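You operate a simulated robot arm through the tools that you are given. There is no shell and no other tool.

Carry out the task below with a simulated robot arm. There is one attempt and no reset: what you move stays moved.

TASK
Turn the turntable to its yellow mark, brake it and brush talc onto a patch of it.
Fine: talc from the tray, with the wide green brush; put the brush back. Set down upright: wide green brush. A coat counts when it lies all over at full strength: go over it till it gets no stronger.
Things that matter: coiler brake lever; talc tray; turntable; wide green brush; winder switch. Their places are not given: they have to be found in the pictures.

Only the result counts: the job must be done as asked and must still hold three seconds after the hand-in. Knocking over, shifting, dropping, spilling or breaking anything else fails it.

THE ROBOT
A 7-joint arm with a fingered hand, fixed in place. Base frame: the origin is at the foot of the arm, x ahead of it, y to its left, z up. Lengths are in cm, angles in rad, forces in N, time in s.
Its first joint turns from -2.897 to 2.897 rad. Payload 4 kg.
The tool frame sits at the grasp point between the pads (the TCP): z along the fingers, y along the line on which they close. The tips reach 3 cm beyond it. Largest opening 10.4 cm; the body of the gripper starts 3.5 cm behind the TCP. The gripper is a hand of 4 fingers: y runs from the thumb to the fingers, the wrist lies at [-1.5, -11.3, -19] in the tool frame, and closing takes about 1.5 s.
Orientation is that of the tool frame in the base frame, as [roll, pitch, yaw] about the fixed x, y, z axes, in that order (R = Rz(yaw) Ry(pitch) Rx(roll)). With the fingers straight down and the wrist toward the robot, the tool's x, y and z point along [0, 1, 0], [1, 0, 0] and [0, 0, -1] of the base frame.

THE INTERFACE
- The arm moves only by the tool move_arm. Its argument "plan" is a list of rows, each a list of 2 entries, a list of its own where there are three numbers: the shift along the tool's x, y, z in cm, then the turn, a rotation vector about the tool's x, y, z in rad. In form: [[[x, y, z], [ax, ay, az]], ...]. A call has 1 to 20 rows; each row is the pose to reach, as a shift and turn from the pose commanded when the call began, along the tool's axes at that moment. "claw" is the closure, from 0 (fully open) to 1 (shut), set as the call begins (left out, the last holds). A row lasts 0.2 s, in which the tool goes at most 5 cm and 0.15 rad; a call with a longer step from one row to the next is refused whole, and so is a gripper value outside its range. A pose out of reach is approached as far as the arm can. The call stops where the force on the tool passes 40 N (or 10 N more than at its start, if that is more) or the arm is blocked; 0.2 s more then pass. Each finger travels about 15.3 cm/s and halts on what it meets, pressing with about 30 N; the grip force reading is that of the motor and also rises with nothing between the fingers. The clock runs only during rows and for 0.2 s after the last one: add rows that repeat a pose to give the fingers time. The reply holds the time, the measured pose of the TCP, the force on the tool along the base axes, the opening and the grip force, in the units named above and with some noise, with the torque about the TCP (base axes, N m) and any sound that the robot's microphone picked up.
- Cameras (640 x 400 px; columns grow to the right, rows downward): "scene" is fixed at [21.95, -64.99, 160.13]; the picture's right is [0.99, -0.13, 0.00], its down [-0.13, -0.94, -0.31] and it looks along [0.04, 0.30, -0.95] (base axes); focal length 333 px, centre (320, 200). "wrist" rides on the gripper at [6.1, -9.2, -13] in the tool frame; the picture's right is [-0.81, 0.28, -0.52], its down [-0.53, -0.71, 0.46] and it looks along [-0.24, 0.64, 0.72] (tool axes); focal length 275 px, centre (320, 200).
- grab_frame(camera): a new picture of that camera. It takes no simulated time.
- move_fingers(index, middle, ring, thumb_bend, thumb_turn): sets how far each is bent, from 0 (flat) to 1 (curled in); at 0.3 the hand is open as for a grip, at 0.7 the pads meet at the TCP. One left out holds its place. A second passes; each finger stops where it meets its share of the squeeze, and holds until it gets a number again. A gripper value or a shape takes the hand back. It gives what a move gives, with no picture; readings hold the bend of each and the force on the fingers (four entries, about 0 where the hand has none), thumb and palm. thumb_turn goes from beside the hand (0) to across from the fingers (1), as for a grip.
- set_grasp(shape): the hand has 4 fingers and takes this shape, open, in about a second: jaw (thumb against the fingers, like two jaws); tri (thumb and two fingers); tip (a fingertip pinch); poke (one finger out to press); point (the index stretched); flat (the hand flat); cup (the hand cupped); fist (a fist). The gripper value then closes the fingers along that shape, each until it touches; the sizes above hold for jaw. It gives what a move gives, with no picture.
- pixel_to_xyz(camera, pixels): for up to 12 pixels [column, row] of the newest picture of that camera ("zoom" is the newest enlarged one), the place [x, y, z] in the base frame of the surface seen there, good to about 0.2 cm. It takes no simulated time.
- close_up(camera, box): a new picture of the part [left, top, right, bottom] of that camera's present view, enlarged. It takes no simulated time.
- sign_off(): hands the job in; it is judged then, once.

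Unless the task says otherwise, let go and move clear before handing in.

The tools are called after "Request:" as a command line: name --argument value ..., lists and objects as JSON in quotes. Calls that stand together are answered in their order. move_arm: Moves the arm, as the interface text tells. Its arguments: {"type":"object","properties":{"plan":{"type":"array","items":{"type":"array"}},"claw":{"type":"number"}},"required":["plan"]} The other tools are called the same way: set_grasp (shape) gives the hand a shape; move_fingers (index, middle, ring, thumb_bend, thumb_turn) moves the fingers one by one; grab_frame (camera) takes a picture; pixel_to_xyz (camera, pixels) gives the place of the surface under pixels of a picture; close_up (camera, box) takes an enlarged picture of a part of a camera's view; sign_off () hands the job in.

At the start:

```text
time: 0.0
ee_pos: [23.18, -41.43, 116.72]
tool_rot: [3.141, 0.0, 1.571]
ft_force: [1.1, -1.2, -0.2]
ft_torque: [0.01, -0.02, -0.01]
gripper_width: 10.35
grasp_force: 0.1
shape: jaw
bend: [0.3, 0.3, 0.3, 0.3, 0.98]
finger forces: [0.1, 0.0, 0.0, 0.0, 0.0, 0.0]
```

scene: 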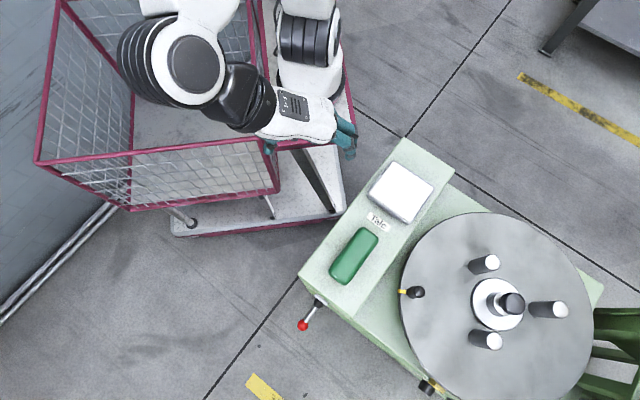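
wrist: 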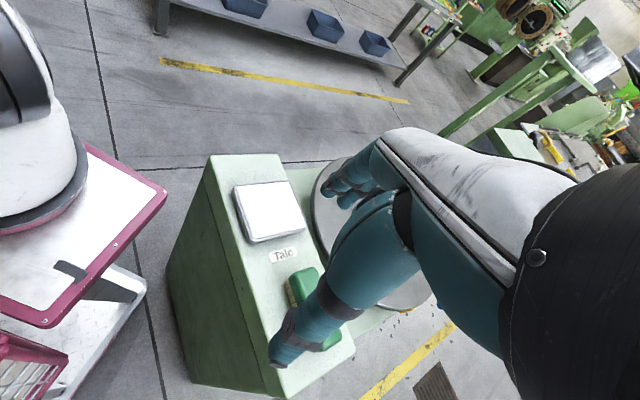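

The scene shows the talc tray near (401,192), the green brush near (354,256), the lever with a red ball at (303,325), the turntable centred near (497,305) and a black thing at (428,387). I'll enlarge these areas to identify the parts.

Request:
close_up --camera "scene" --box '[280, 130, 480, 255]'

Request:
close_up --camera "scene" --box '[280, 220, 480, 345]'

Request:
close_up --camera "scene" --box '[380, 200, 640, 400]'

```text
3.20 times, centred on (380, 192) of scene
```

zoom: 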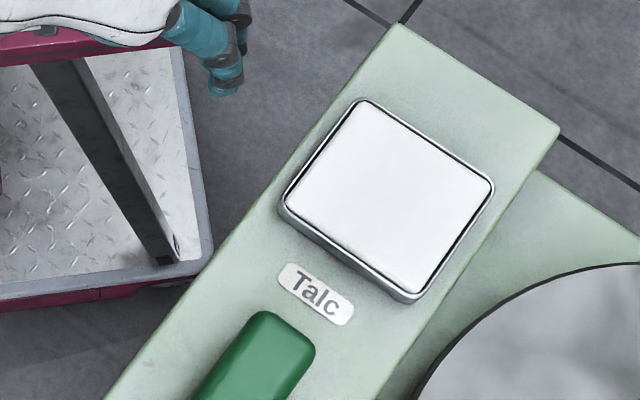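

```text
3.20 times, centred on (380, 282) of scene
```

zoom: 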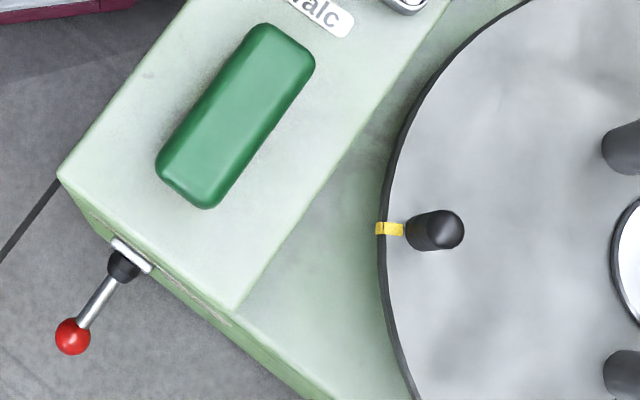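

```text
2.00 times, centred on (510, 300) of scene
```

zoom: 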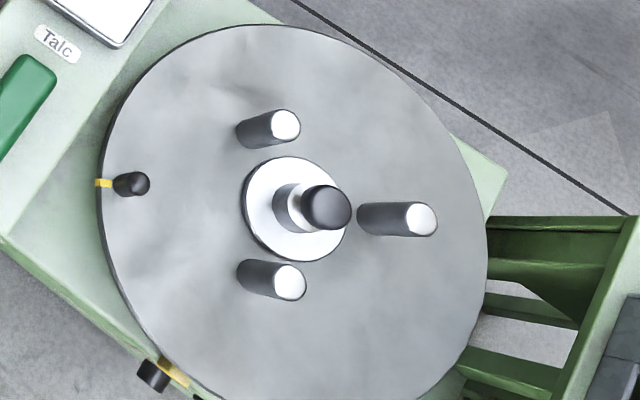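

The yellow stripe on the rim at (403,291) sits by a knob, and another yellow stripe on the body at (432,387) sits by a black block. I'll enlarge the latter and measure the parts I can.

Request:
close_up --camera "scene" --box '[400, 350, 480, 400]'

Request:
pixel_to_xyz --camera "scene" --pixels '[[401, 192], [371, 196], [413, 221], [432, 187], [354, 256], [369, 233], [340, 280], [303, 325], [319, 303], [414, 292], [403, 292], [512, 303]]'

Request:
pixel_to_xyz --camera "scene" --pixels '[[426, 387], [434, 389], [493, 263], [495, 341], [560, 310], [440, 250], [450, 340], [400, 300], [480, 215], [594, 310], [495, 395], [405, 145]]'

Request:
pixel_to_xyz --camera "scene" --pixels '[[452, 172], [300, 275], [355, 318], [375, 320], [400, 365], [500, 325], [482, 310], [345, 300], [420, 296], [408, 288], [398, 150], [380, 218]]'

```text
8.00 times, centred on (440, 375) of scene
```

zoom: 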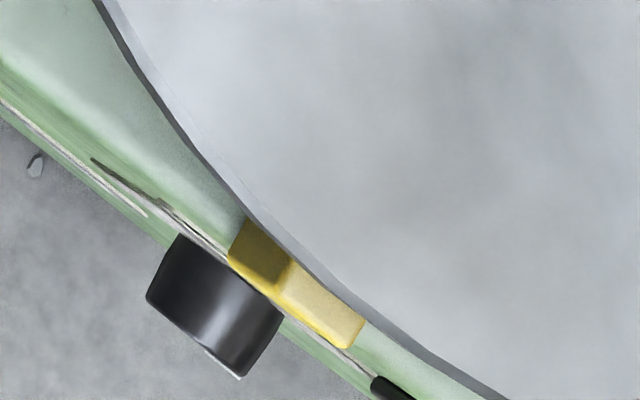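

```text
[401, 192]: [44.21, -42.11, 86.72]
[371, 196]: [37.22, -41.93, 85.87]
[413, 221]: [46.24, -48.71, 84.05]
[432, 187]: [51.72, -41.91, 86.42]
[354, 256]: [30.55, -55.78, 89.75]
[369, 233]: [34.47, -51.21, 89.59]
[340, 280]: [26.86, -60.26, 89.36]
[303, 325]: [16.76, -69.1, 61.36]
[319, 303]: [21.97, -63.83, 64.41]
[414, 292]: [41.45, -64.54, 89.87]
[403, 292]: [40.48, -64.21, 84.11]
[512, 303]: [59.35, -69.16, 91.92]
```

```text
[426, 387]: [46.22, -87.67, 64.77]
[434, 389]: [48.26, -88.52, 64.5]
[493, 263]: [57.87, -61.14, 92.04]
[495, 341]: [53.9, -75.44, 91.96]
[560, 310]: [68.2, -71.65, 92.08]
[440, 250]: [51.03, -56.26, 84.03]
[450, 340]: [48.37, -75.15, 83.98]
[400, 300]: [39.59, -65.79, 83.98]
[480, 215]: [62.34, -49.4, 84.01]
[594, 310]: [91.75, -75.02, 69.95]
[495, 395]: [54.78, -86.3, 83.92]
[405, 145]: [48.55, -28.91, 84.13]
```

```text
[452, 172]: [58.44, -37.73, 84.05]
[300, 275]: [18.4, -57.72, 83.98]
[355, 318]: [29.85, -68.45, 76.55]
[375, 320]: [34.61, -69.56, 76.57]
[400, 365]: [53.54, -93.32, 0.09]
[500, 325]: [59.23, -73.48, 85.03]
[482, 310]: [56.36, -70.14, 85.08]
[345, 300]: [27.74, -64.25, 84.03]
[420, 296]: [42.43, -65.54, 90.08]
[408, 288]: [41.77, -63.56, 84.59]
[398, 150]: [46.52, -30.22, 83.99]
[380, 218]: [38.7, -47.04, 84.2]
```

The disc top is at z=84 with its centre near (60,-69.5). The disc's mark is at (40.5,-64.2) with a knob beside it. The lever ball is at (16.8,-69.1,61.4) and the black block at (46,-88,65). I'll turn the hand toward the machine for a wrist view.

Request:
move_arm --plan '[[[-1, 0.6, -0.4], [0, 0, 0.13]], [[-2, 1.2, -0.8], [0, 0, 0.26]], [[-3, 1.8, -1.2], [0, 0, 0.39]], [[-4, 2.4, -1.6], [0, 0, 0.52]], [[-5, 3, -2], [0, 0, 0.65]], [[-6, 3.6, -2.4], [0, 0, 0.78]], [[-7, 4.2, -2.8], [0, 0, 0.9]], [[-8.5, 4.8, -3.3], [0, 0, 1.0]], [[-8.5, 4.8, -3.3], [0, 0, 1.0]]]'

Request:
grab_frame --camera "wrist"

Request:
grab_frame --camera "scene"

```text
time: 2.0
ee_pos: [27.92, -49.94, 119.98]
tool_rot: [3.142, -0.001, 0.57]
ft_force: [0.9, -0.4, 0.2]
ft_torque: [-0.02, 0.02, 0.0]
gripper_width: 10.35
grasp_force: 0.1
shape: jaw
bend: [0.3, 0.3, 0.3, 0.3, 0.98]
finger forces: [0.0, 0.0, 0.0, 0.0, 0.0, 0.0]
```

```text
taken
```

wrist: 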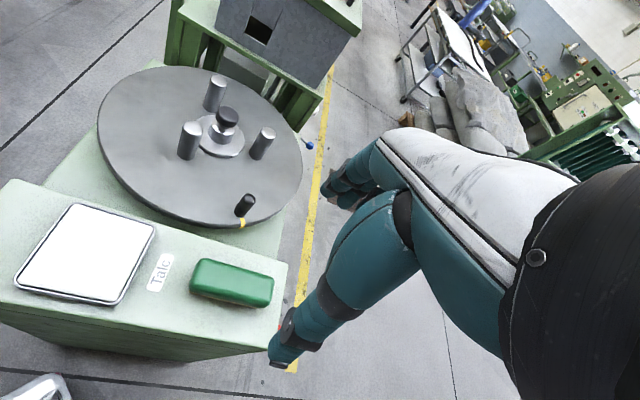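

```text
taken
```

scene: 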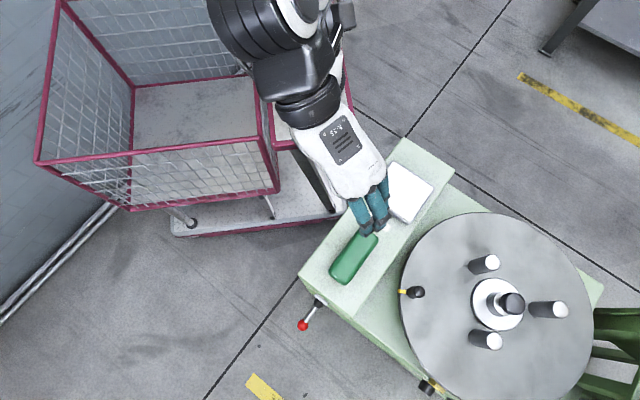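

The wrist picture shows a second lever with a blue ball near (308,145), beyond the black block, so the brake and the switch have to be told apart. I'll enlarge it.

Request:
close_up --camera "wrist" --box '[220, 90, 380, 230]'

Request:
pixel_to_xyz --camera "wrist" --pixels '[[308, 145], [223, 118], [242, 222], [260, 150], [186, 150], [216, 90], [230, 285], [245, 205]]'

```text
2.86 times, centred on (300, 160) of wrist
```

zoom: 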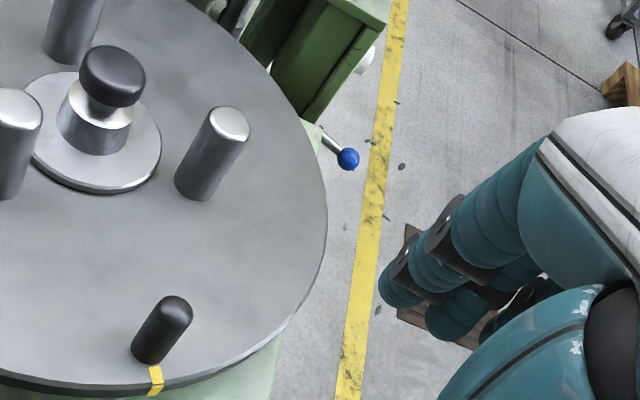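

```text
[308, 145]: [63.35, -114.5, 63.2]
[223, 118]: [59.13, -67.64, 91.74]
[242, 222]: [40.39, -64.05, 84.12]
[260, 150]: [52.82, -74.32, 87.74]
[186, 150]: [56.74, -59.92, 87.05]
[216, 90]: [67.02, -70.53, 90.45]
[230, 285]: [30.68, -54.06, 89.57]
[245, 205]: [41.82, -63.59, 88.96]
```

The blue ball is at (63,-114,63), about 131 cm from the base. I'll move outside the near face for a look at the red lever, the black block and the yellow pointer.

Request:
move_arm --plan '[[[-2.7, 2.2, 1], [0, 0, -0.08]], [[-5.4, 4.4, 2], [0, 0, -0.16]], [[-8.1, 6.6, 3.5], [0, 0, -0.25]], [[-10.8, 8.9, 5], [0, 0, -0.33]], [[-13.5, 11.1, 7], [0, 0, -0.42]], [[-16.2, 13.3, 9], [0, 0, -0.5]], [[-18.9, 15.5, 11], [0, 0, -0.58]], [[-21.6, 17.8, 13], [0, 0, -0.67]], [[-24.4, 20, 15.5], [0, 0, -0.75]], [[-27.1, 22.2, 18], [0, 0, -0.83]], [[-29.8, 24.4, 20], [0, 0, -0.92]], [[-32.5, 26.7, 22], [0, 0, -1.0]], [[-32.5, 26.7, 22], [0, 0, -1.0]]]'

Request:
grab_frame --camera "wrist"

Request:
grab_frame --camera "scene"

```text
time: 4.8
ee_pos: [16.64, -84.8, 97.99]
tool_rot: [-3.141, 0.001, 1.569]
ft_force: [-0.9, -0.2, 0.9]
ft_torque: [0.0, 0.01, 0.0]
gripper_width: 10.39
grasp_force: 0.0
shape: jaw
bend: [0.3, 0.3, 0.3, 0.3, 0.98]
finger forces: [0.1, 0.0, 0.1, 0.0, 0.1, 0.0]
out of reach, approached as far as the arm can: row 11, 12, 13
```

```text
taken
```

wrist: 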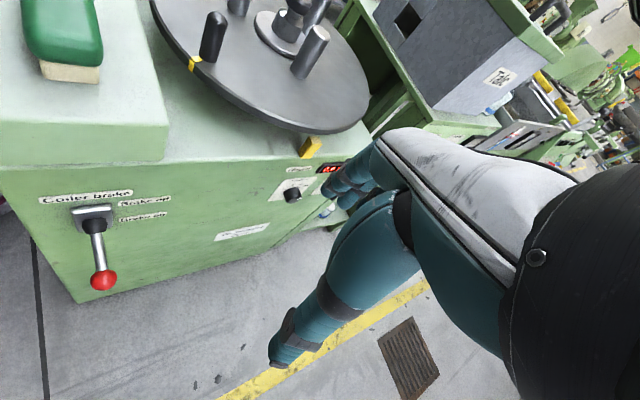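

```text
taken
```

scene: 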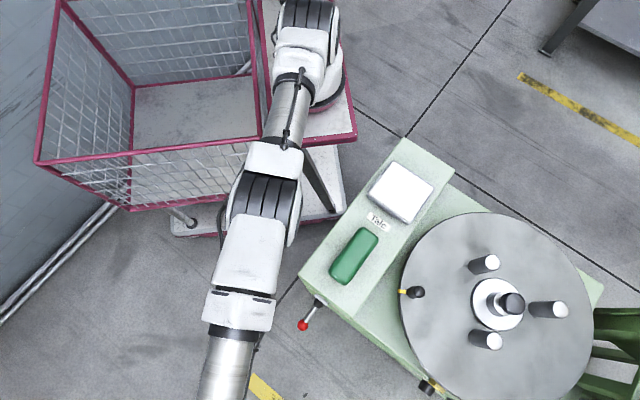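

Now labels are visible: "Coiler Brake" at the red lever (90,200) with side labels, and a knob and a red display near (290,190). I'll enlarge both.

Request:
close_up --camera "wrist" --box '[20, 170, 200, 300]'

Request:
pixel_to_xyz --camera "wrist" --pixels '[[104, 281], [92, 222], [100, 255], [293, 195], [311, 148], [195, 64], [212, 35], [145, 202], [145, 217], [300, 170]]'

Request:
close_up --camera "wrist" --box '[200, 125, 370, 250]'

Request:
close_up --camera "wrist" --box '[0, 0, 160, 110]'

```text
3.08 times, centred on (110, 235) of wrist
```

zoom: 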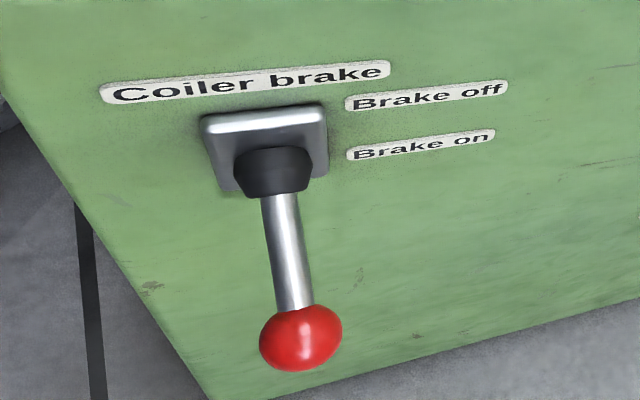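

```text
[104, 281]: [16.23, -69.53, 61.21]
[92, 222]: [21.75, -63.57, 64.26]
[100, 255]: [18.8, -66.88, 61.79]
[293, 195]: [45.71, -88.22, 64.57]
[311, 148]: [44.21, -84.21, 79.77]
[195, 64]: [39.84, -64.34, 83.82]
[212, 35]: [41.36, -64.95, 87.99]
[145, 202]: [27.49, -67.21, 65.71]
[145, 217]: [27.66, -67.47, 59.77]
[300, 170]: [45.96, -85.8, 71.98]
```

```text
3.20 times, centred on (285, 188) of wrist
```

zoom: 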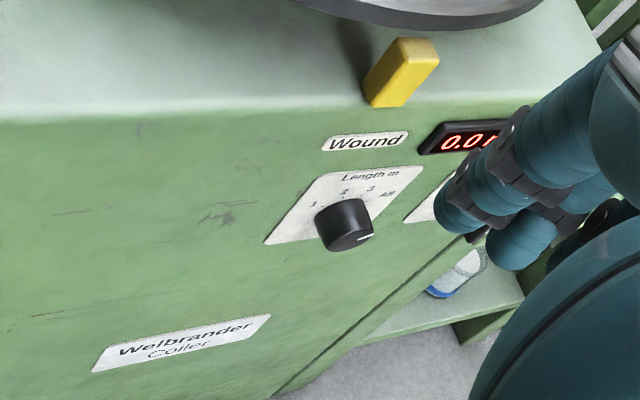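

```text
3.64 times, centred on (80, 55) of wrist
```

zoom: 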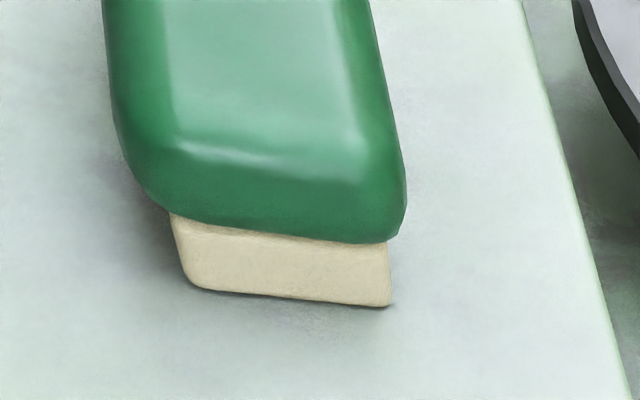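

The lever labels read "Brake off" above (z≈65.7) and "Brake on" below (z≈59.8), and the lever seems to point slightly down. The yellow pointer is at (44.2,-84.2,79.8). I'll turn the view right to see the part behind the fingers.

Request:
move_arm --plan '[[[0, 0, 0], [0, 0, 0.12]], [[0, 0, 0], [0, 0, 0.24]], [[0, 0, 0], [0, 0, 0.36]], [[0, 0, 0], [0, 0, 0.48]], [[0, 0, 0], [0, 0, 0.6]], [[0, 0, 0], [0, 0, 0.6]]]'

Request:
grab_frame --camera "wrist"

Request:
close_up --camera "wrist" --box '[120, 70, 320, 195]'

```text
time: 6.2
ee_pos: [16.77, -84.8, 98.01]
tool_rot: [3.141, 0.0, 0.969]
ft_force: [0.6, 0.5, -1.4]
ft_torque: [0.01, -0.01, 0.02]
gripper_width: 10.38
grasp_force: 0.0
shape: jaw
bend: [0.3, 0.3, 0.3, 0.3, 0.98]
finger forces: [0.0, 0.0, 0.0, 0.0, 0.0, 0.0]
```

```text
taken
```

wrist: 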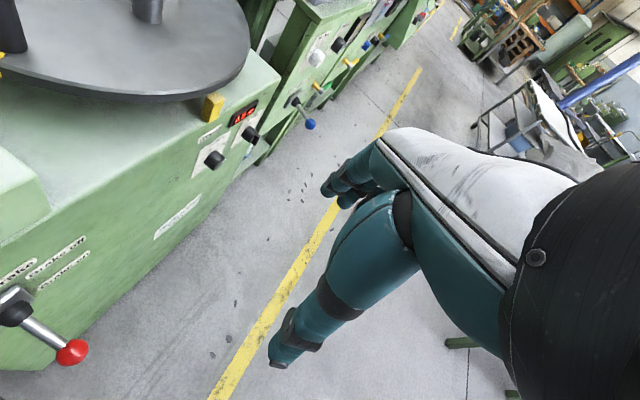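

```text
3.20 times, centred on (220, 132) of wrist
```

zoom: 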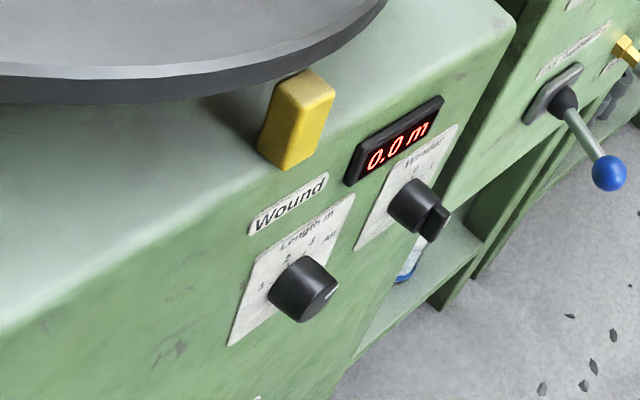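

A rotary switch labelled "Winder" sits right of the length knob, with a "Wound 0.0 m" display. I'll read its position.

Request:
close_up --camera "wrist" --box '[180, 90, 290, 160]'

Request:
close_up --camera "wrist" --box '[0, 220, 140, 390]'

Request:
pixel_to_xyz --camera "wrist" --pixels '[[253, 133], [215, 160], [72, 352], [20, 320], [45, 337], [213, 107], [58, 348], [12, 315], [65, 342], [78, 362]]'

```text
5.71 times, centred on (235, 125) of wrist
```

zoom: 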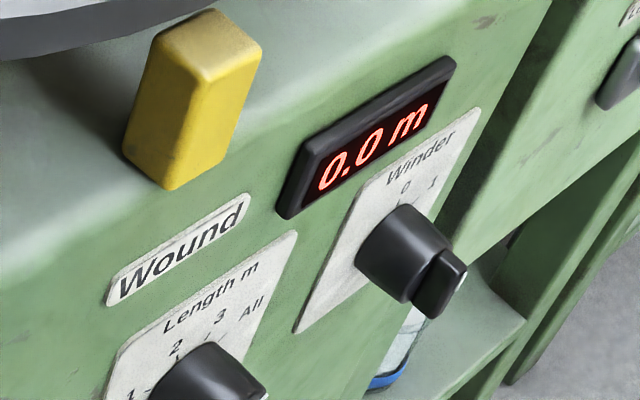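

```text
2.35 times, centred on (70, 305) of wrist
```

zoom: 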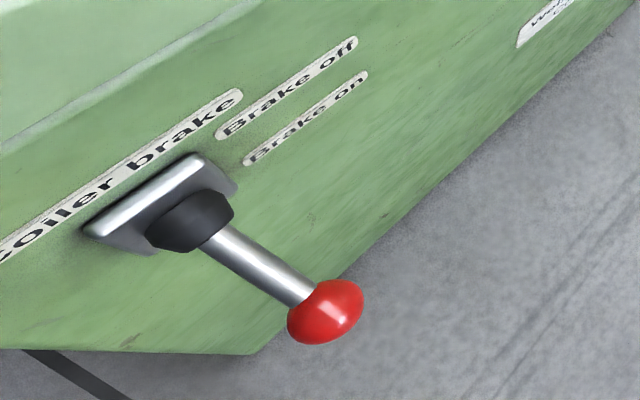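

```text
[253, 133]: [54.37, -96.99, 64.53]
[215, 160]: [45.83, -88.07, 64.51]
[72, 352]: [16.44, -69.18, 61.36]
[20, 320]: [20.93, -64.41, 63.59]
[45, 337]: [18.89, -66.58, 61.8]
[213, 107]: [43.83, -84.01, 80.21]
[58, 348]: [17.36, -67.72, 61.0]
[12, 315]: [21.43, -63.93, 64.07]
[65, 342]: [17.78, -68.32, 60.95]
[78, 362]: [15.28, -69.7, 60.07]
```

The winder switch is at about (54,-97,64.5) and the brake lever's shaft slopes down toward the ball. I'll zoom tighter on the switch to tell whether it's at 0 or 1.

Request:
close_up --camera "wrist" --box '[235, 110, 275, 150]'

Request:
close_up --camera "wrist" --box '[0, 270, 100, 375]'

```text
10.00 times, centred on (255, 130) of wrist
```

zoom: 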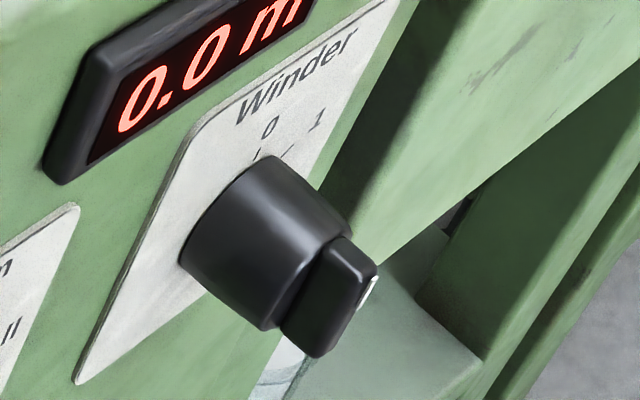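

```text
3.81 times, centred on (50, 322) of wrist
```

zoom: 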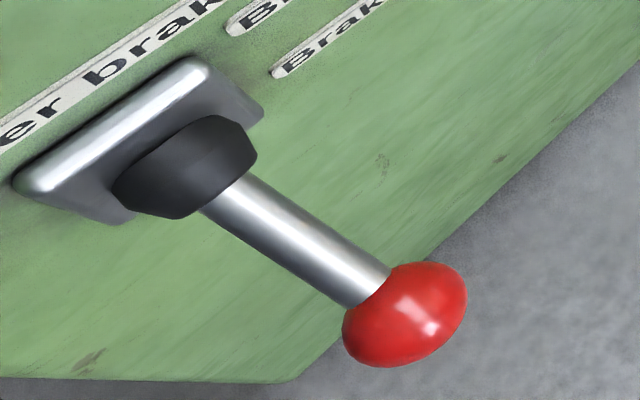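

The winder's bar points near 0, so it's off. The lever shaft falls about 20° outward, so it seems to be at "Brake on". I'll go above the ball at about (16.2,-69.6) with the fingers straddling the shaft, to lift the lever first.

Request:
move_arm --plan '[[[3, -2.3, 0], [0, 0, 0.05]], [[6, -4.5, 0], [0, 0, 0.1]], [[9, -6.8, 2], [0, 0, 0.15]], [[12.2, -9.1, 5], [0, 0, 0.2]], [[12.2, -9.1, 10], [0, 0, 0.2]], [[12.2, -9.1, 15], [0, 0, 0.2]], [[12.2, -9.1, 18], [0, 0, 0.2]], [[12.2, -9.1, 18], [0, 0, 0.2]]]'

Request:
grab_frame --camera "wrist"

Request:
grab_frame --camera "scene"

```text
time: 8.0
ee_pos: [16.21, -69.53, 80.02]
tool_rot: [3.141, 0.0, 0.771]
ft_force: [-0.1, 0.4, 1.0]
ft_torque: [0.01, 0.04, -0.02]
gripper_width: 10.36
grasp_force: 0.1
shape: jaw
bend: [0.3, 0.3, 0.3, 0.3, 0.98]
finger forces: [0.0, 0.0, 0.1, 0.0, 0.0, 0.0]
```

```text
taken
```

wrist: 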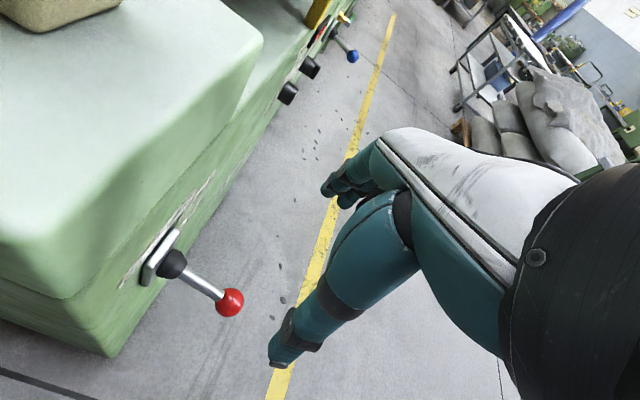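

```text
taken
```

scene: 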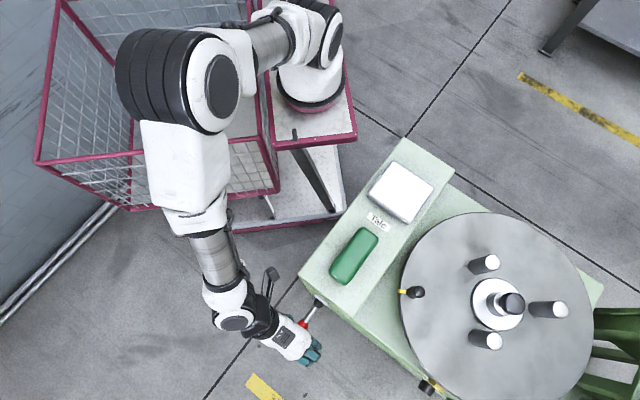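

The ball is at wrist pixel (229,303) and the shaft runs to (175,264). I'll measure these before descending.

Request:
pixel_to_xyz --camera "wrist" --pixels '[[229, 303], [205, 287], [190, 277], [172, 264], [229, 290], [241, 303], [229, 315], [219, 303]]'

```text
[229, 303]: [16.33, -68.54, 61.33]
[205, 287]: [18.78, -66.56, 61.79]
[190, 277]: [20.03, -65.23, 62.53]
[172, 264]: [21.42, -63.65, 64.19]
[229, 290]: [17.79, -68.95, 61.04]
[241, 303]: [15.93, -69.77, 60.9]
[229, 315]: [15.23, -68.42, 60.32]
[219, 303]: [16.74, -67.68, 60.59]
```

The ball centre is about (16.3,-68.9,60.0) and the shaft slopes 22° down. I'll descend so the pads straddle the ball, with the fingers open.

Request:
move_arm --plan '[[[0.2, -0.2, 4], [0, 0, 0]], [[0.4, -0.3, 8], [0, 0, 0]], [[0.5, -0.36, 12], [0, 0, 0]], [[0.5, -0.36, 15], [0, 0, 0]], [[0.5, -0.36, 17.5], [0, 0, 0]], [[0.5, -0.36, 19.7], [0, 0, 0]], [[0.5, -0.36, 19.7], [0, 0, 0]]]'

Request:
grab_frame --camera "wrist"

Request:
close_up --camera "scene" --box '[240, 260, 370, 400]'

```text
time: 9.6
ee_pos: [16.14, -68.89, 60.35]
tool_rot: [-3.141, 0.0, 0.77]
ft_force: [-0.6, -0.3, 0.6]
ft_torque: [-0.02, 0.02, 0.01]
gripper_width: 10.36
grasp_force: 0.0
shape: jaw
bend: [0.3, 0.3, 0.3, 0.3, 0.98]
finger forces: [0.1, 0.0, 0.1, 0.1, 0.0, 0.1]
```

```text
taken
```

wrist: 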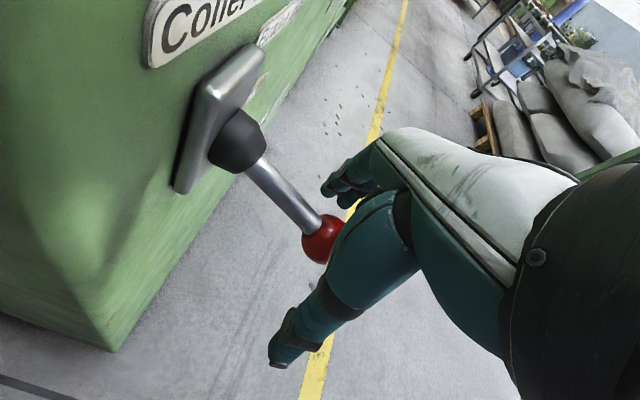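

```text
2.86 times, centred on (305, 330) of scene
```

zoom: 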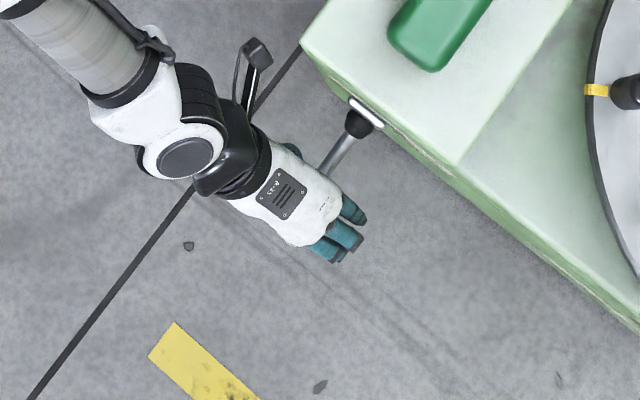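

The ball is between thumb and fingers. I'll close gently on it and hold.

Request:
move_arm --claw 0.9 --plan '[[[0, 0, 0], [0, 0, 0]], [[0, 0, 0], [0, 0, 0]], [[0, 0, 0], [0, 0, 0]], [[0, 0, 0], [0, 0, 0]], [[0, 0, 0], [0, 0, 0]], [[0, 0, 0], [0, 0, 0]], [[0, 0, 0], [0, 0, 0]], [[0, 0, 0], [0, 0, 0]]]'

Request:
grab_frame --camera "wrist"

```text
time: 11.4
ee_pos: [16.23, -68.91, 60.3]
tool_rot: [-3.141, 0.0, 0.77]
ft_force: [2.5, -2.1, 0.9]
ft_torque: [-0.04, -0.01, -0.02]
gripper_width: 1.11
grasp_force: 0.0
shape: jaw
bend: [0.72, 0.64, 0.63, 0.73, 1.0]
finger forces: [3.6, 0.1, 0.1, 0.0, 0.5, 0.0]
```

```text
taken
```

wrist: 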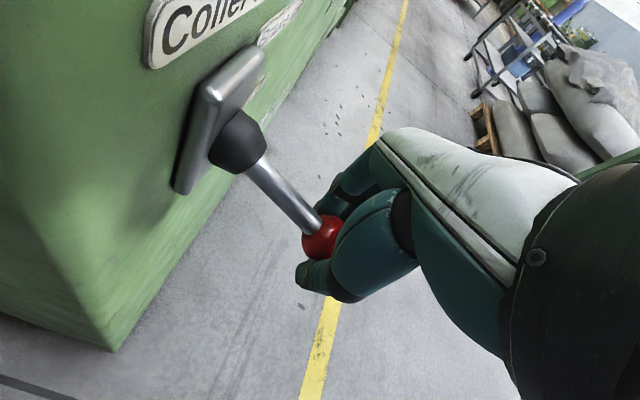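

The fingers are caged around the ball with light contact. I'll lift 2 cm and check the force and the lever's motion.

Request:
move_arm --plan '[[[0, 0, -0.7], [0, 0, 0]], [[0, 0, -1.4], [0, 0, 0]], [[0, 0, -2.0], [0, 0, 0]], [[0, 0, -2.0], [0, 0, 0]]]'

Request:
grab_frame --camera "wrist"

```text
time: 12.4
ee_pos: [16.18, -68.84, 62.24]
tool_rot: [3.141, 0.001, 0.771]
ft_force: [-1.8, -4.3, -1.9]
ft_torque: [-0.06, 0.05, -0.02]
gripper_width: 1.1
grasp_force: 0.0
shape: jaw
bend: [0.72, 0.63, 0.63, 0.73, 1.0]
finger forces: [2.3, 2.6, 0.0, 0.1, 1.0, 0.0]
```

```text
taken
```

wrist: 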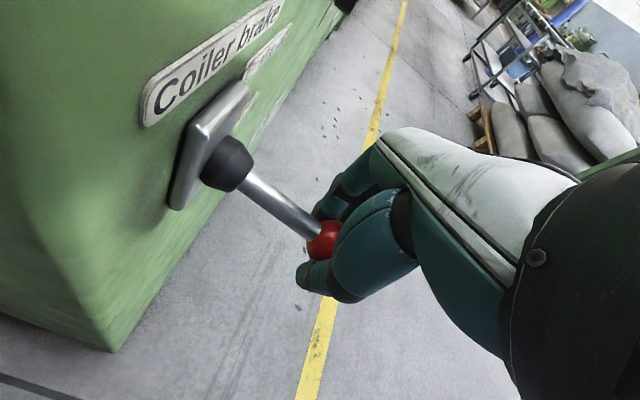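

The ball is rising with the hand, so the brake was indeed on and it lifts easily. I'll keep lifting in small steps until it meets its stop.

Request:
move_arm --plan '[[[0, 0, -0.7], [0, 0, 0]], [[0, 0, -1.4], [0, 0, 0]], [[0, 0, -2.1], [0, 0, 0]], [[0, 0, -2.8], [0, 0, 0]], [[0, 0, -2.8], [0, 0, 0]]]'

Request:
grab_frame --camera "wrist"

```text
time: 13.6
ee_pos: [16.31, -68.87, 65.04]
tool_rot: [3.141, -0.001, 0.772]
ft_force: [2.3, -1.1, -1.9]
ft_torque: [-0.01, -0.02, 0.04]
gripper_width: 1.08
grasp_force: 0.0
shape: jaw
bend: [0.72, 0.63, 0.63, 0.73, 1.0]
finger forces: [2.4, 0.7, 0.0, 0.1, 0.6, 0.0]
```

```text
taken
```

wrist: 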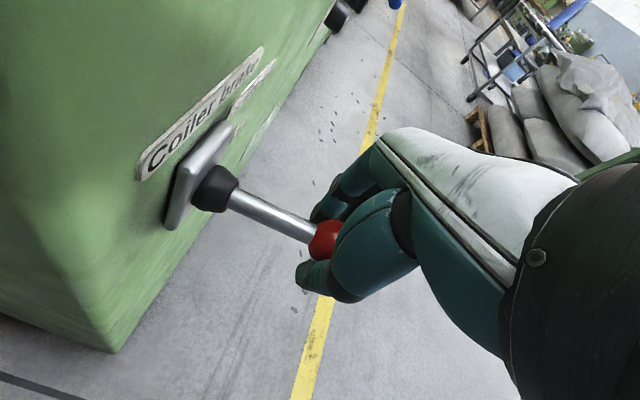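

Request:
move_arm --plan '[[[0, 0, -0.5], [0, 0, 0]], [[0, 0, -1.0], [0, 0, 0]], [[0, 0, -1.5], [0, 0, 0]], [[0, 0, -2.0], [0, 0, 0]], [[0, 0, -2.5], [0, 0, 0]], [[0, 0, -3.0], [0, 0, 0]], [[0, 0, -3.0], [0, 0, 0]]]'

Request:
grab_frame --camera "wrist"

```text
time: 15.2
ee_pos: [16.16, -69.07, 68.0]
tool_rot: [-3.141, -0.001, 0.771]
ft_force: [1.1, -4.1, -14.8]
ft_torque: [-0.01, 0.1, -0.02]
gripper_width: 1.01
grasp_force: 0.1
shape: jaw
bend: [0.53, 0.62, 0.63, 0.71, 1.0]
finger forces: [7.5, 4.5, 0.0, 0.1, 3.4, 0.1]
```

```text
taken
```

wrist: 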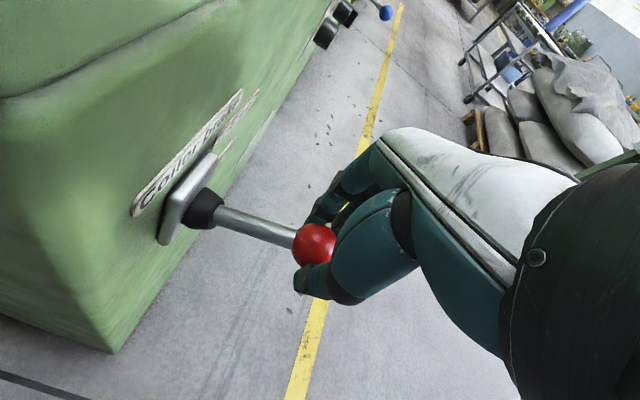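

The force rose to about 15 N and the ball now shifts in the fingers, so a stop may be reached. I'll measure the shaft angle.

Request:
pixel_to_xyz --camera "wrist" --pixels '[[225, 217], [245, 223], [265, 229], [285, 236], [312, 243], [205, 208], [318, 230]]'

Request:
close_up --camera "wrist" --box '[120, 80, 350, 310]'

```text
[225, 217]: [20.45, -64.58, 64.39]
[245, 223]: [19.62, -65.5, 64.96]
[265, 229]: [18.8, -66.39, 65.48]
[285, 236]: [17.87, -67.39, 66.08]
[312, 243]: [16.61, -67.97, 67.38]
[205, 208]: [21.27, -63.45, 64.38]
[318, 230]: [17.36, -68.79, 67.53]
```

```text
1.74 times, centred on (235, 195) of wrist
```

zoom: 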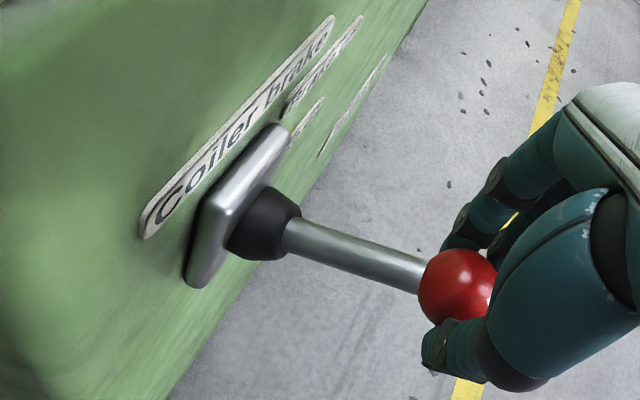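

The shaft now rises at +24°, the mirror of its start, so the brake is off and at its stop. I'll ease down slightly, open the hand and rise clear.

Request:
move_arm --claw 0 --plan '[[[0, 0, 0.6], [0, 0, 0]], [[0, 0, 0.6], [0, 0, 0]], [[0, 0, 0.6], [0, 0, 0]], [[0, 0, 0.6], [0, 0, 0]], [[0, 0, 0.6], [0, 0, 0]], [[0, 0, 0.6], [0, 0, 0]], [[0, 0, 0.6], [0, 0, 0]], [[0, 0, 0.6], [0, 0, 0]], [[0, 0, -2], [0, 0, 0]], [[0, 0, -6], [0, 0, 0]], [[0, 0, -10], [0, 0, 0]], [[0, 0, -14], [0, 0, 0]], [[0, 0, -18], [0, 0, 0]], [[0, 0, -22], [0, 0, 0]], [[0, 0, -26], [0, 0, 0]], [[0, 0, -30], [0, 0, 0]], [[0, 0, -30], [0, 0, 0]]]'

Request:
grab_frame --camera "wrist"

Request:
close_up --camera "scene" --box '[240, 200, 640, 400]'

```text
time: 18.8
ee_pos: [16.2, -68.95, 98.09]
tool_rot: [-3.141, -0.001, 0.768]
ft_force: [-0.5, -0.5, 0.4]
ft_torque: [0.04, 0.01, 0.0]
gripper_width: 10.39
grasp_force: 0.1
shape: jaw
bend: [0.3, 0.3, 0.3, 0.3, 0.98]
finger forces: [0.1, 0.1, 0.0, 0.1, 0.0, 0.0]
```

```text
taken
```

wrist: 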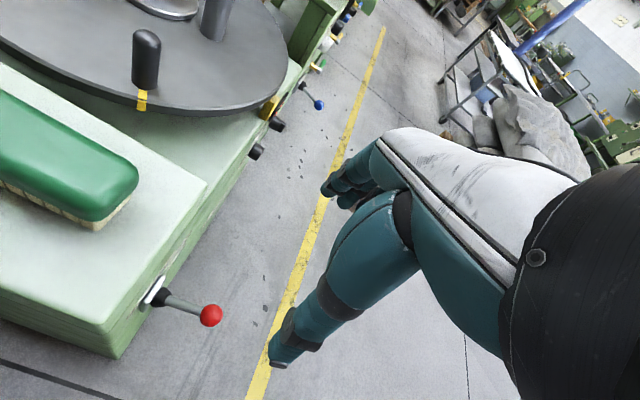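

```text
1.60 times, centred on (440, 300) of scene
```

zoom: 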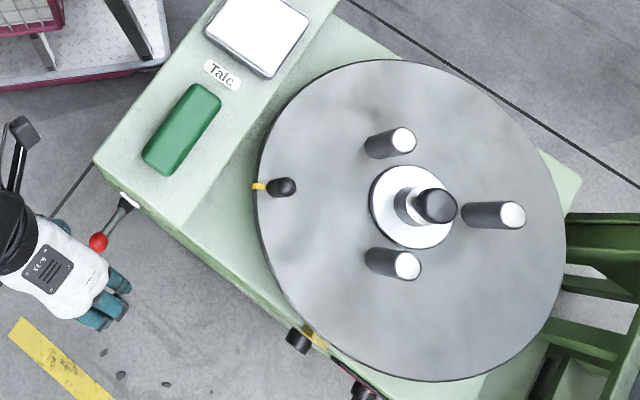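

The lever holds up at "off". Now I'll fit the disc's centre from rim points in this enlarged view, and measure the pointer and the mark.

Request:
pixel_to_xyz --camera "zoom" --pixels '[[262, 160], [300, 97], [350, 67], [400, 60], [450, 67], [510, 100], [555, 165], [565, 230], [545, 310], [490, 365], [430, 380], [360, 360]]'

Request:
pixel_to_xyz --camera "zoom" --pixels '[[310, 320], [262, 230], [256, 186], [264, 187], [312, 333], [322, 340], [306, 326], [436, 207], [290, 187], [281, 187], [404, 140], [404, 265]]'

Request:
close_up --camera "scene" --box '[395, 280, 445, 311]'

```text
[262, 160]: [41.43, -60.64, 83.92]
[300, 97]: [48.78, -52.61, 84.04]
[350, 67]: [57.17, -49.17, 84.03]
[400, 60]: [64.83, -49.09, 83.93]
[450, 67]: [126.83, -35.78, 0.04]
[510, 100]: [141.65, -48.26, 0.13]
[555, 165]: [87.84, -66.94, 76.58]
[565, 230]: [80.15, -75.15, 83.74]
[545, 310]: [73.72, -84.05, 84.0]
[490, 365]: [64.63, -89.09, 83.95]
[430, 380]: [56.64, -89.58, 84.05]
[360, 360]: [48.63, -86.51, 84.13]
```

```text
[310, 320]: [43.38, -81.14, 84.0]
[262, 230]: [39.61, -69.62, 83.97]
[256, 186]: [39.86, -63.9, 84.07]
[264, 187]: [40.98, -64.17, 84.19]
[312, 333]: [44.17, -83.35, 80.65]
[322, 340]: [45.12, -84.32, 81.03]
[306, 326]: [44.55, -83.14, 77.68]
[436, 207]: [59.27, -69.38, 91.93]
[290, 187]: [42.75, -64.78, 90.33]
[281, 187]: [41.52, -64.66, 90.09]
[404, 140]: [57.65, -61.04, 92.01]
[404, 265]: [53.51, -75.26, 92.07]
```

```text
12.80 times, centred on (420, 296) of scene
```

zoom: 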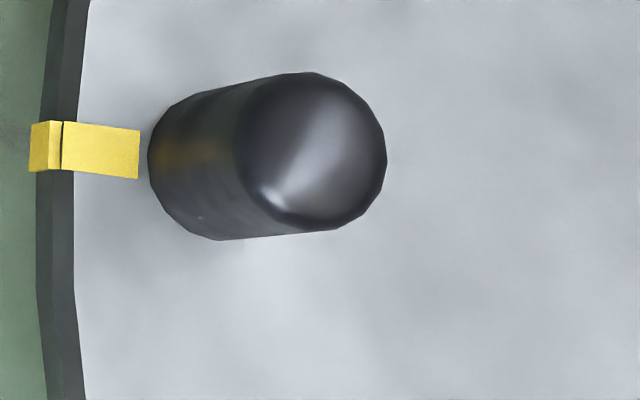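

The centre fits at about (59.9,-69.35), radius 20.4; the mark and knob sit at 164.9°. I need the pointer's angle precisely, so I'll enlarge it from both cameras.

Request:
close_up --camera "scene" --box '[420, 370, 450, 395]'

Request:
pixel_to_xyz --camera "zoom" --pixels '[[320, 200], [250, 150], [300, 180], [350, 230], [400, 260], [420, 290], [380, 250], [240, 180]]'

Request:
close_up --camera "wrist" --box '[240, 85, 300, 145]'

```text
16.00 times, centred on (435, 382) of scene
```

zoom: 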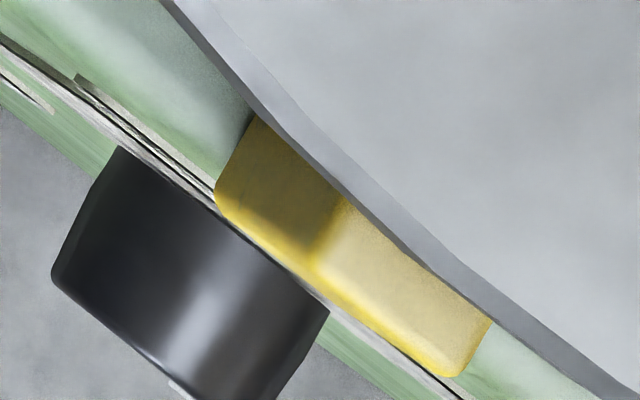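

```text
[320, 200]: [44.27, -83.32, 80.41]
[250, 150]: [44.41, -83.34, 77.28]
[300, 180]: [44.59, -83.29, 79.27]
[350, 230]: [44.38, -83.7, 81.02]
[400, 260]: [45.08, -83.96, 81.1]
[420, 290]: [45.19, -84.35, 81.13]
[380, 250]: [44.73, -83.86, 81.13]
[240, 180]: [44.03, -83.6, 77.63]
```

```text
6.67 times, centred on (270, 115) of wrist
```

zoom: 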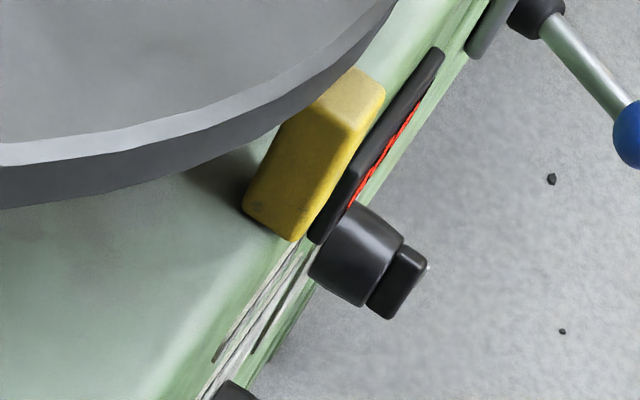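

I'll sample the pointer's outer edge to get its midpoint.

Request:
close_up --camera "scene" --box '[420, 370, 450, 395]'

Request:
pixel_to_xyz --camera "zoom" --pixels '[[325, 250], [340, 215], [350, 275], [440, 350], [450, 340], [475, 330], [484, 326], [465, 360], [222, 190], [235, 205], [280, 240]]'

```text
16.00 times, centred on (435, 382) of scene
```

zoom: 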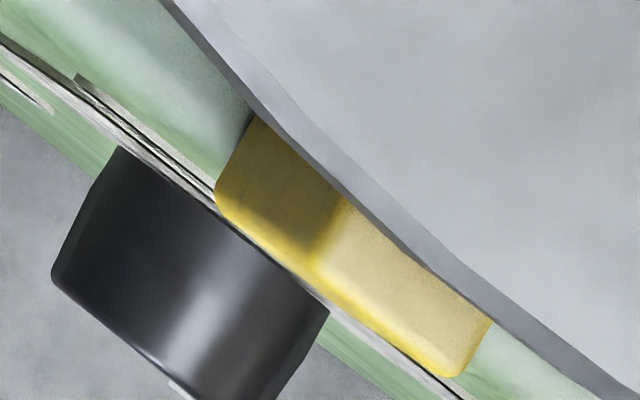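

```text
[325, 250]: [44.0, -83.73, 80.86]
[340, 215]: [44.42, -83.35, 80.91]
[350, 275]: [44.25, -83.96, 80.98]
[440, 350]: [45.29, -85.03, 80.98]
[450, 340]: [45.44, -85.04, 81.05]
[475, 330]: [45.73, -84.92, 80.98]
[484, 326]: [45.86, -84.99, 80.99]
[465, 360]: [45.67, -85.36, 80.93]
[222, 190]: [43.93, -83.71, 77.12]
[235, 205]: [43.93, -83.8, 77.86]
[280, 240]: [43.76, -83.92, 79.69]
```

The pointer's outer edge midpoint is (44.7,-84.6), i.e. at 225°, so the disc must turn +60° (anticlockwise seen from above). I'll go above the knob at (42.35,-64.7) with the closing line tangential.

Request:
move_arm --plan '[[[3.1, 2.2, -2], [0, 0, 0.11]], [[6.2, 4.3, -3], [0, 0, 0.22]], [[9.3, 6.5, -3], [0, 0, 0.33]], [[12.4, 8.6, -3], [0, 0, 0.44]], [[15.5, 10.8, -3], [0, 0, 0.55]], [[18.6, 12.9, -3], [0, 0, 0.66]], [[21.75, 15.1, -3], [0, 0, 0.768]], [[21.75, 15.1, -3], [0, 0, 0.768]]]'

Request:
grab_frame --camera "wrist"

Request:
grab_frame --camera "scene"

```text
time: 20.6
ee_pos: [42.16, -64.64, 101.1]
tool_rot: [3.141, 0.0, -0.001]
ft_force: [1.0, 0.3, 0.3]
ft_torque: [-0.02, 0.07, 0.01]
gripper_width: 10.38
grasp_force: 0.0
shape: jaw
bend: [0.3, 0.3, 0.3, 0.3, 0.97]
finger forces: [0.0, 0.0, 0.1, 0.0, 0.0, 0.1]
```

```text
taken
```

wrist: 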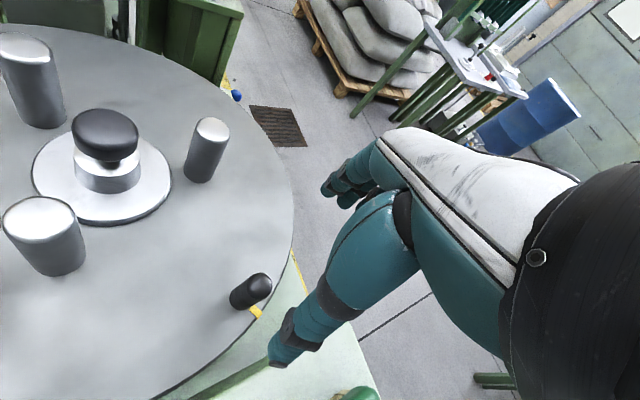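

```text
taken
```

scene: 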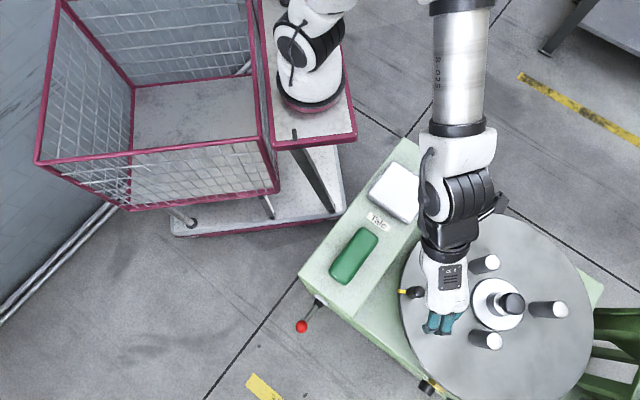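

The hand is above the knob. I'll check the finger alignment against the knob closely before going down.

Request:
close_up --camera "scene" --box '[390, 240, 490, 350]'

Request:
pixel_to_xyz --camera "zoom" --pixels '[[300, 340], [250, 330], [350, 330], [230, 340], [320, 360], [150, 185]]'

Request:
close_up --camera "wrist" --box '[200, 130, 420, 380]'

```text
3.64 times, centred on (440, 295) of scene
```

zoom: 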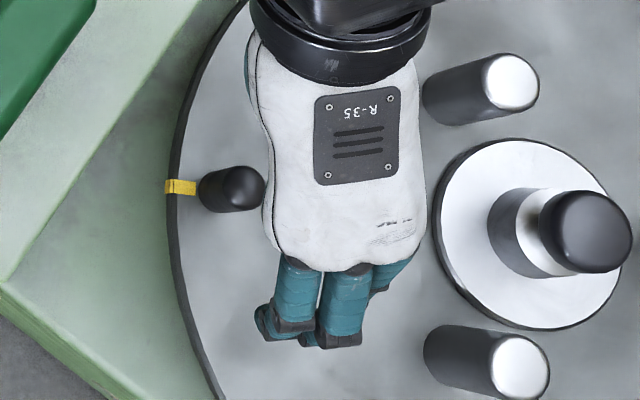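

```text
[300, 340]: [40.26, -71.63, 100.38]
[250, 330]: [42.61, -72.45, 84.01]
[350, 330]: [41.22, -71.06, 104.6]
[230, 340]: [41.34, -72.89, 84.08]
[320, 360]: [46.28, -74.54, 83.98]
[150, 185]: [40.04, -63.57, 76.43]
```

```text
1.60 times, centred on (310, 255) of wrist
```

zoom: 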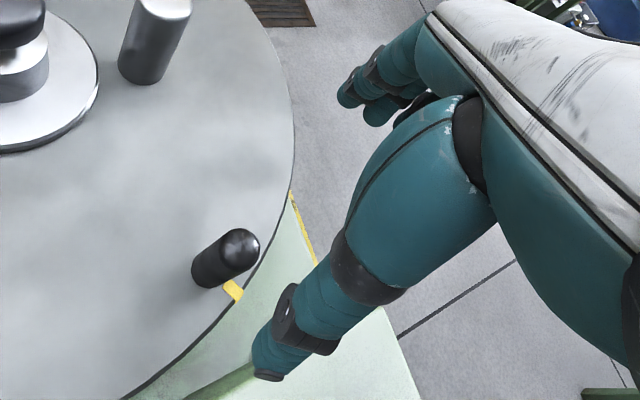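

The fingers come down around y≈-70 and the thumb behind the knob. I'll descend to z≈88.4, shifting 0.7 cm in x so the knob sits between index and middle.

Request:
move_arm --plan '[[[0.4, 0, 4], [0, 0, 0]], [[0.7, 0, 7], [0, 0, 0]], [[0.7, 0, 9.5], [0, 0, 0]], [[0.7, 0, 11.5], [0, 0, 0]], [[0.7, 0, 12.7], [0, 0, 0]], [[0.7, 0, 12.7], [0, 0, 0]]]'

Request:
grab_frame --camera "wrist"

Request:
close_up --camera "scene" --box '[390, 240, 490, 350]'

```text
time: 22.0
ee_pos: [43.01, -64.61, 88.38]
tool_rot: [-3.141, 0.001, 0.002]
ft_force: [-0.5, 0.3, -0.3]
ft_torque: [-0.03, 0.03, 0.03]
gripper_width: 10.42
grasp_force: 0.0
shape: jaw
bend: [0.3, 0.3, 0.3, 0.3, 0.97]
finger forces: [0.0, 0.0, 0.0, 0.0, 0.1, 0.0]
```

```text
taken
```

wrist: 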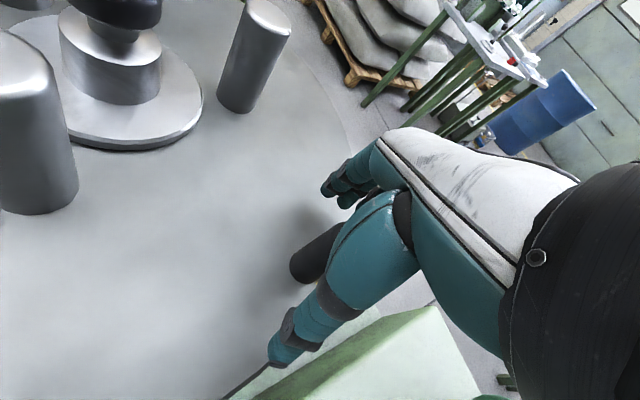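

```text
3.64 times, centred on (440, 295) of scene
```

zoom: 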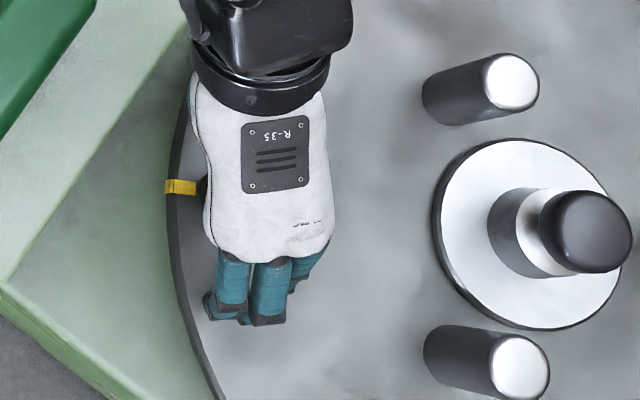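

The knob is between thumb and fingers with no contact force. I'll close on it.

Request:
move_arm --claw 0.9 --plan '[[[0, 0, 0], [0, 0, 0]], [[0, 0, 0], [0, 0, 0]], [[0, 0, 0], [0, 0, 0]], [[0, 0, 0], [0, 0, 0]], [[0, 0, 0], [0, 0, 0]], [[0, 0, 0], [0, 0, 0]], [[0, 0, 0], [0, 0, 0]], [[0, 0, 0], [0, 0, 0]]]'

Request:
grab_frame --camera "wrist"

Request:
close_up --camera "scene" --box '[390, 240, 490, 350]'

```text
time: 23.8
ee_pos: [43.09, -64.58, 88.41]
tool_rot: [3.14, -0.002, 0.004]
ft_force: [3.2, 1.5, -2.8]
ft_torque: [0.01, -0.05, 0.07]
gripper_width: 1.45
grasp_force: 30.1
shape: jaw
bend: [0.73, 0.6, 0.68, 0.74, 1.0]
finger forces: [12.8, 11.5, 0.0, 0.0, 24.4, 0.0]
```

```text
taken
```

wrist: 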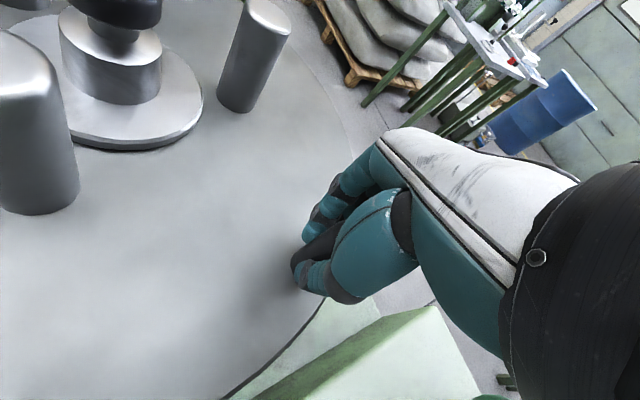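

```text
3.64 times, centred on (440, 295) of scene
```

zoom: 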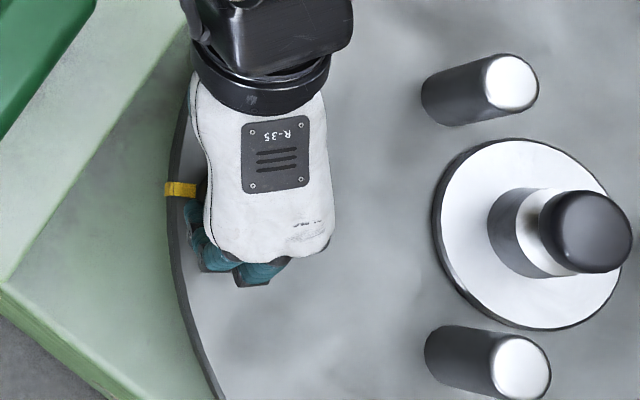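

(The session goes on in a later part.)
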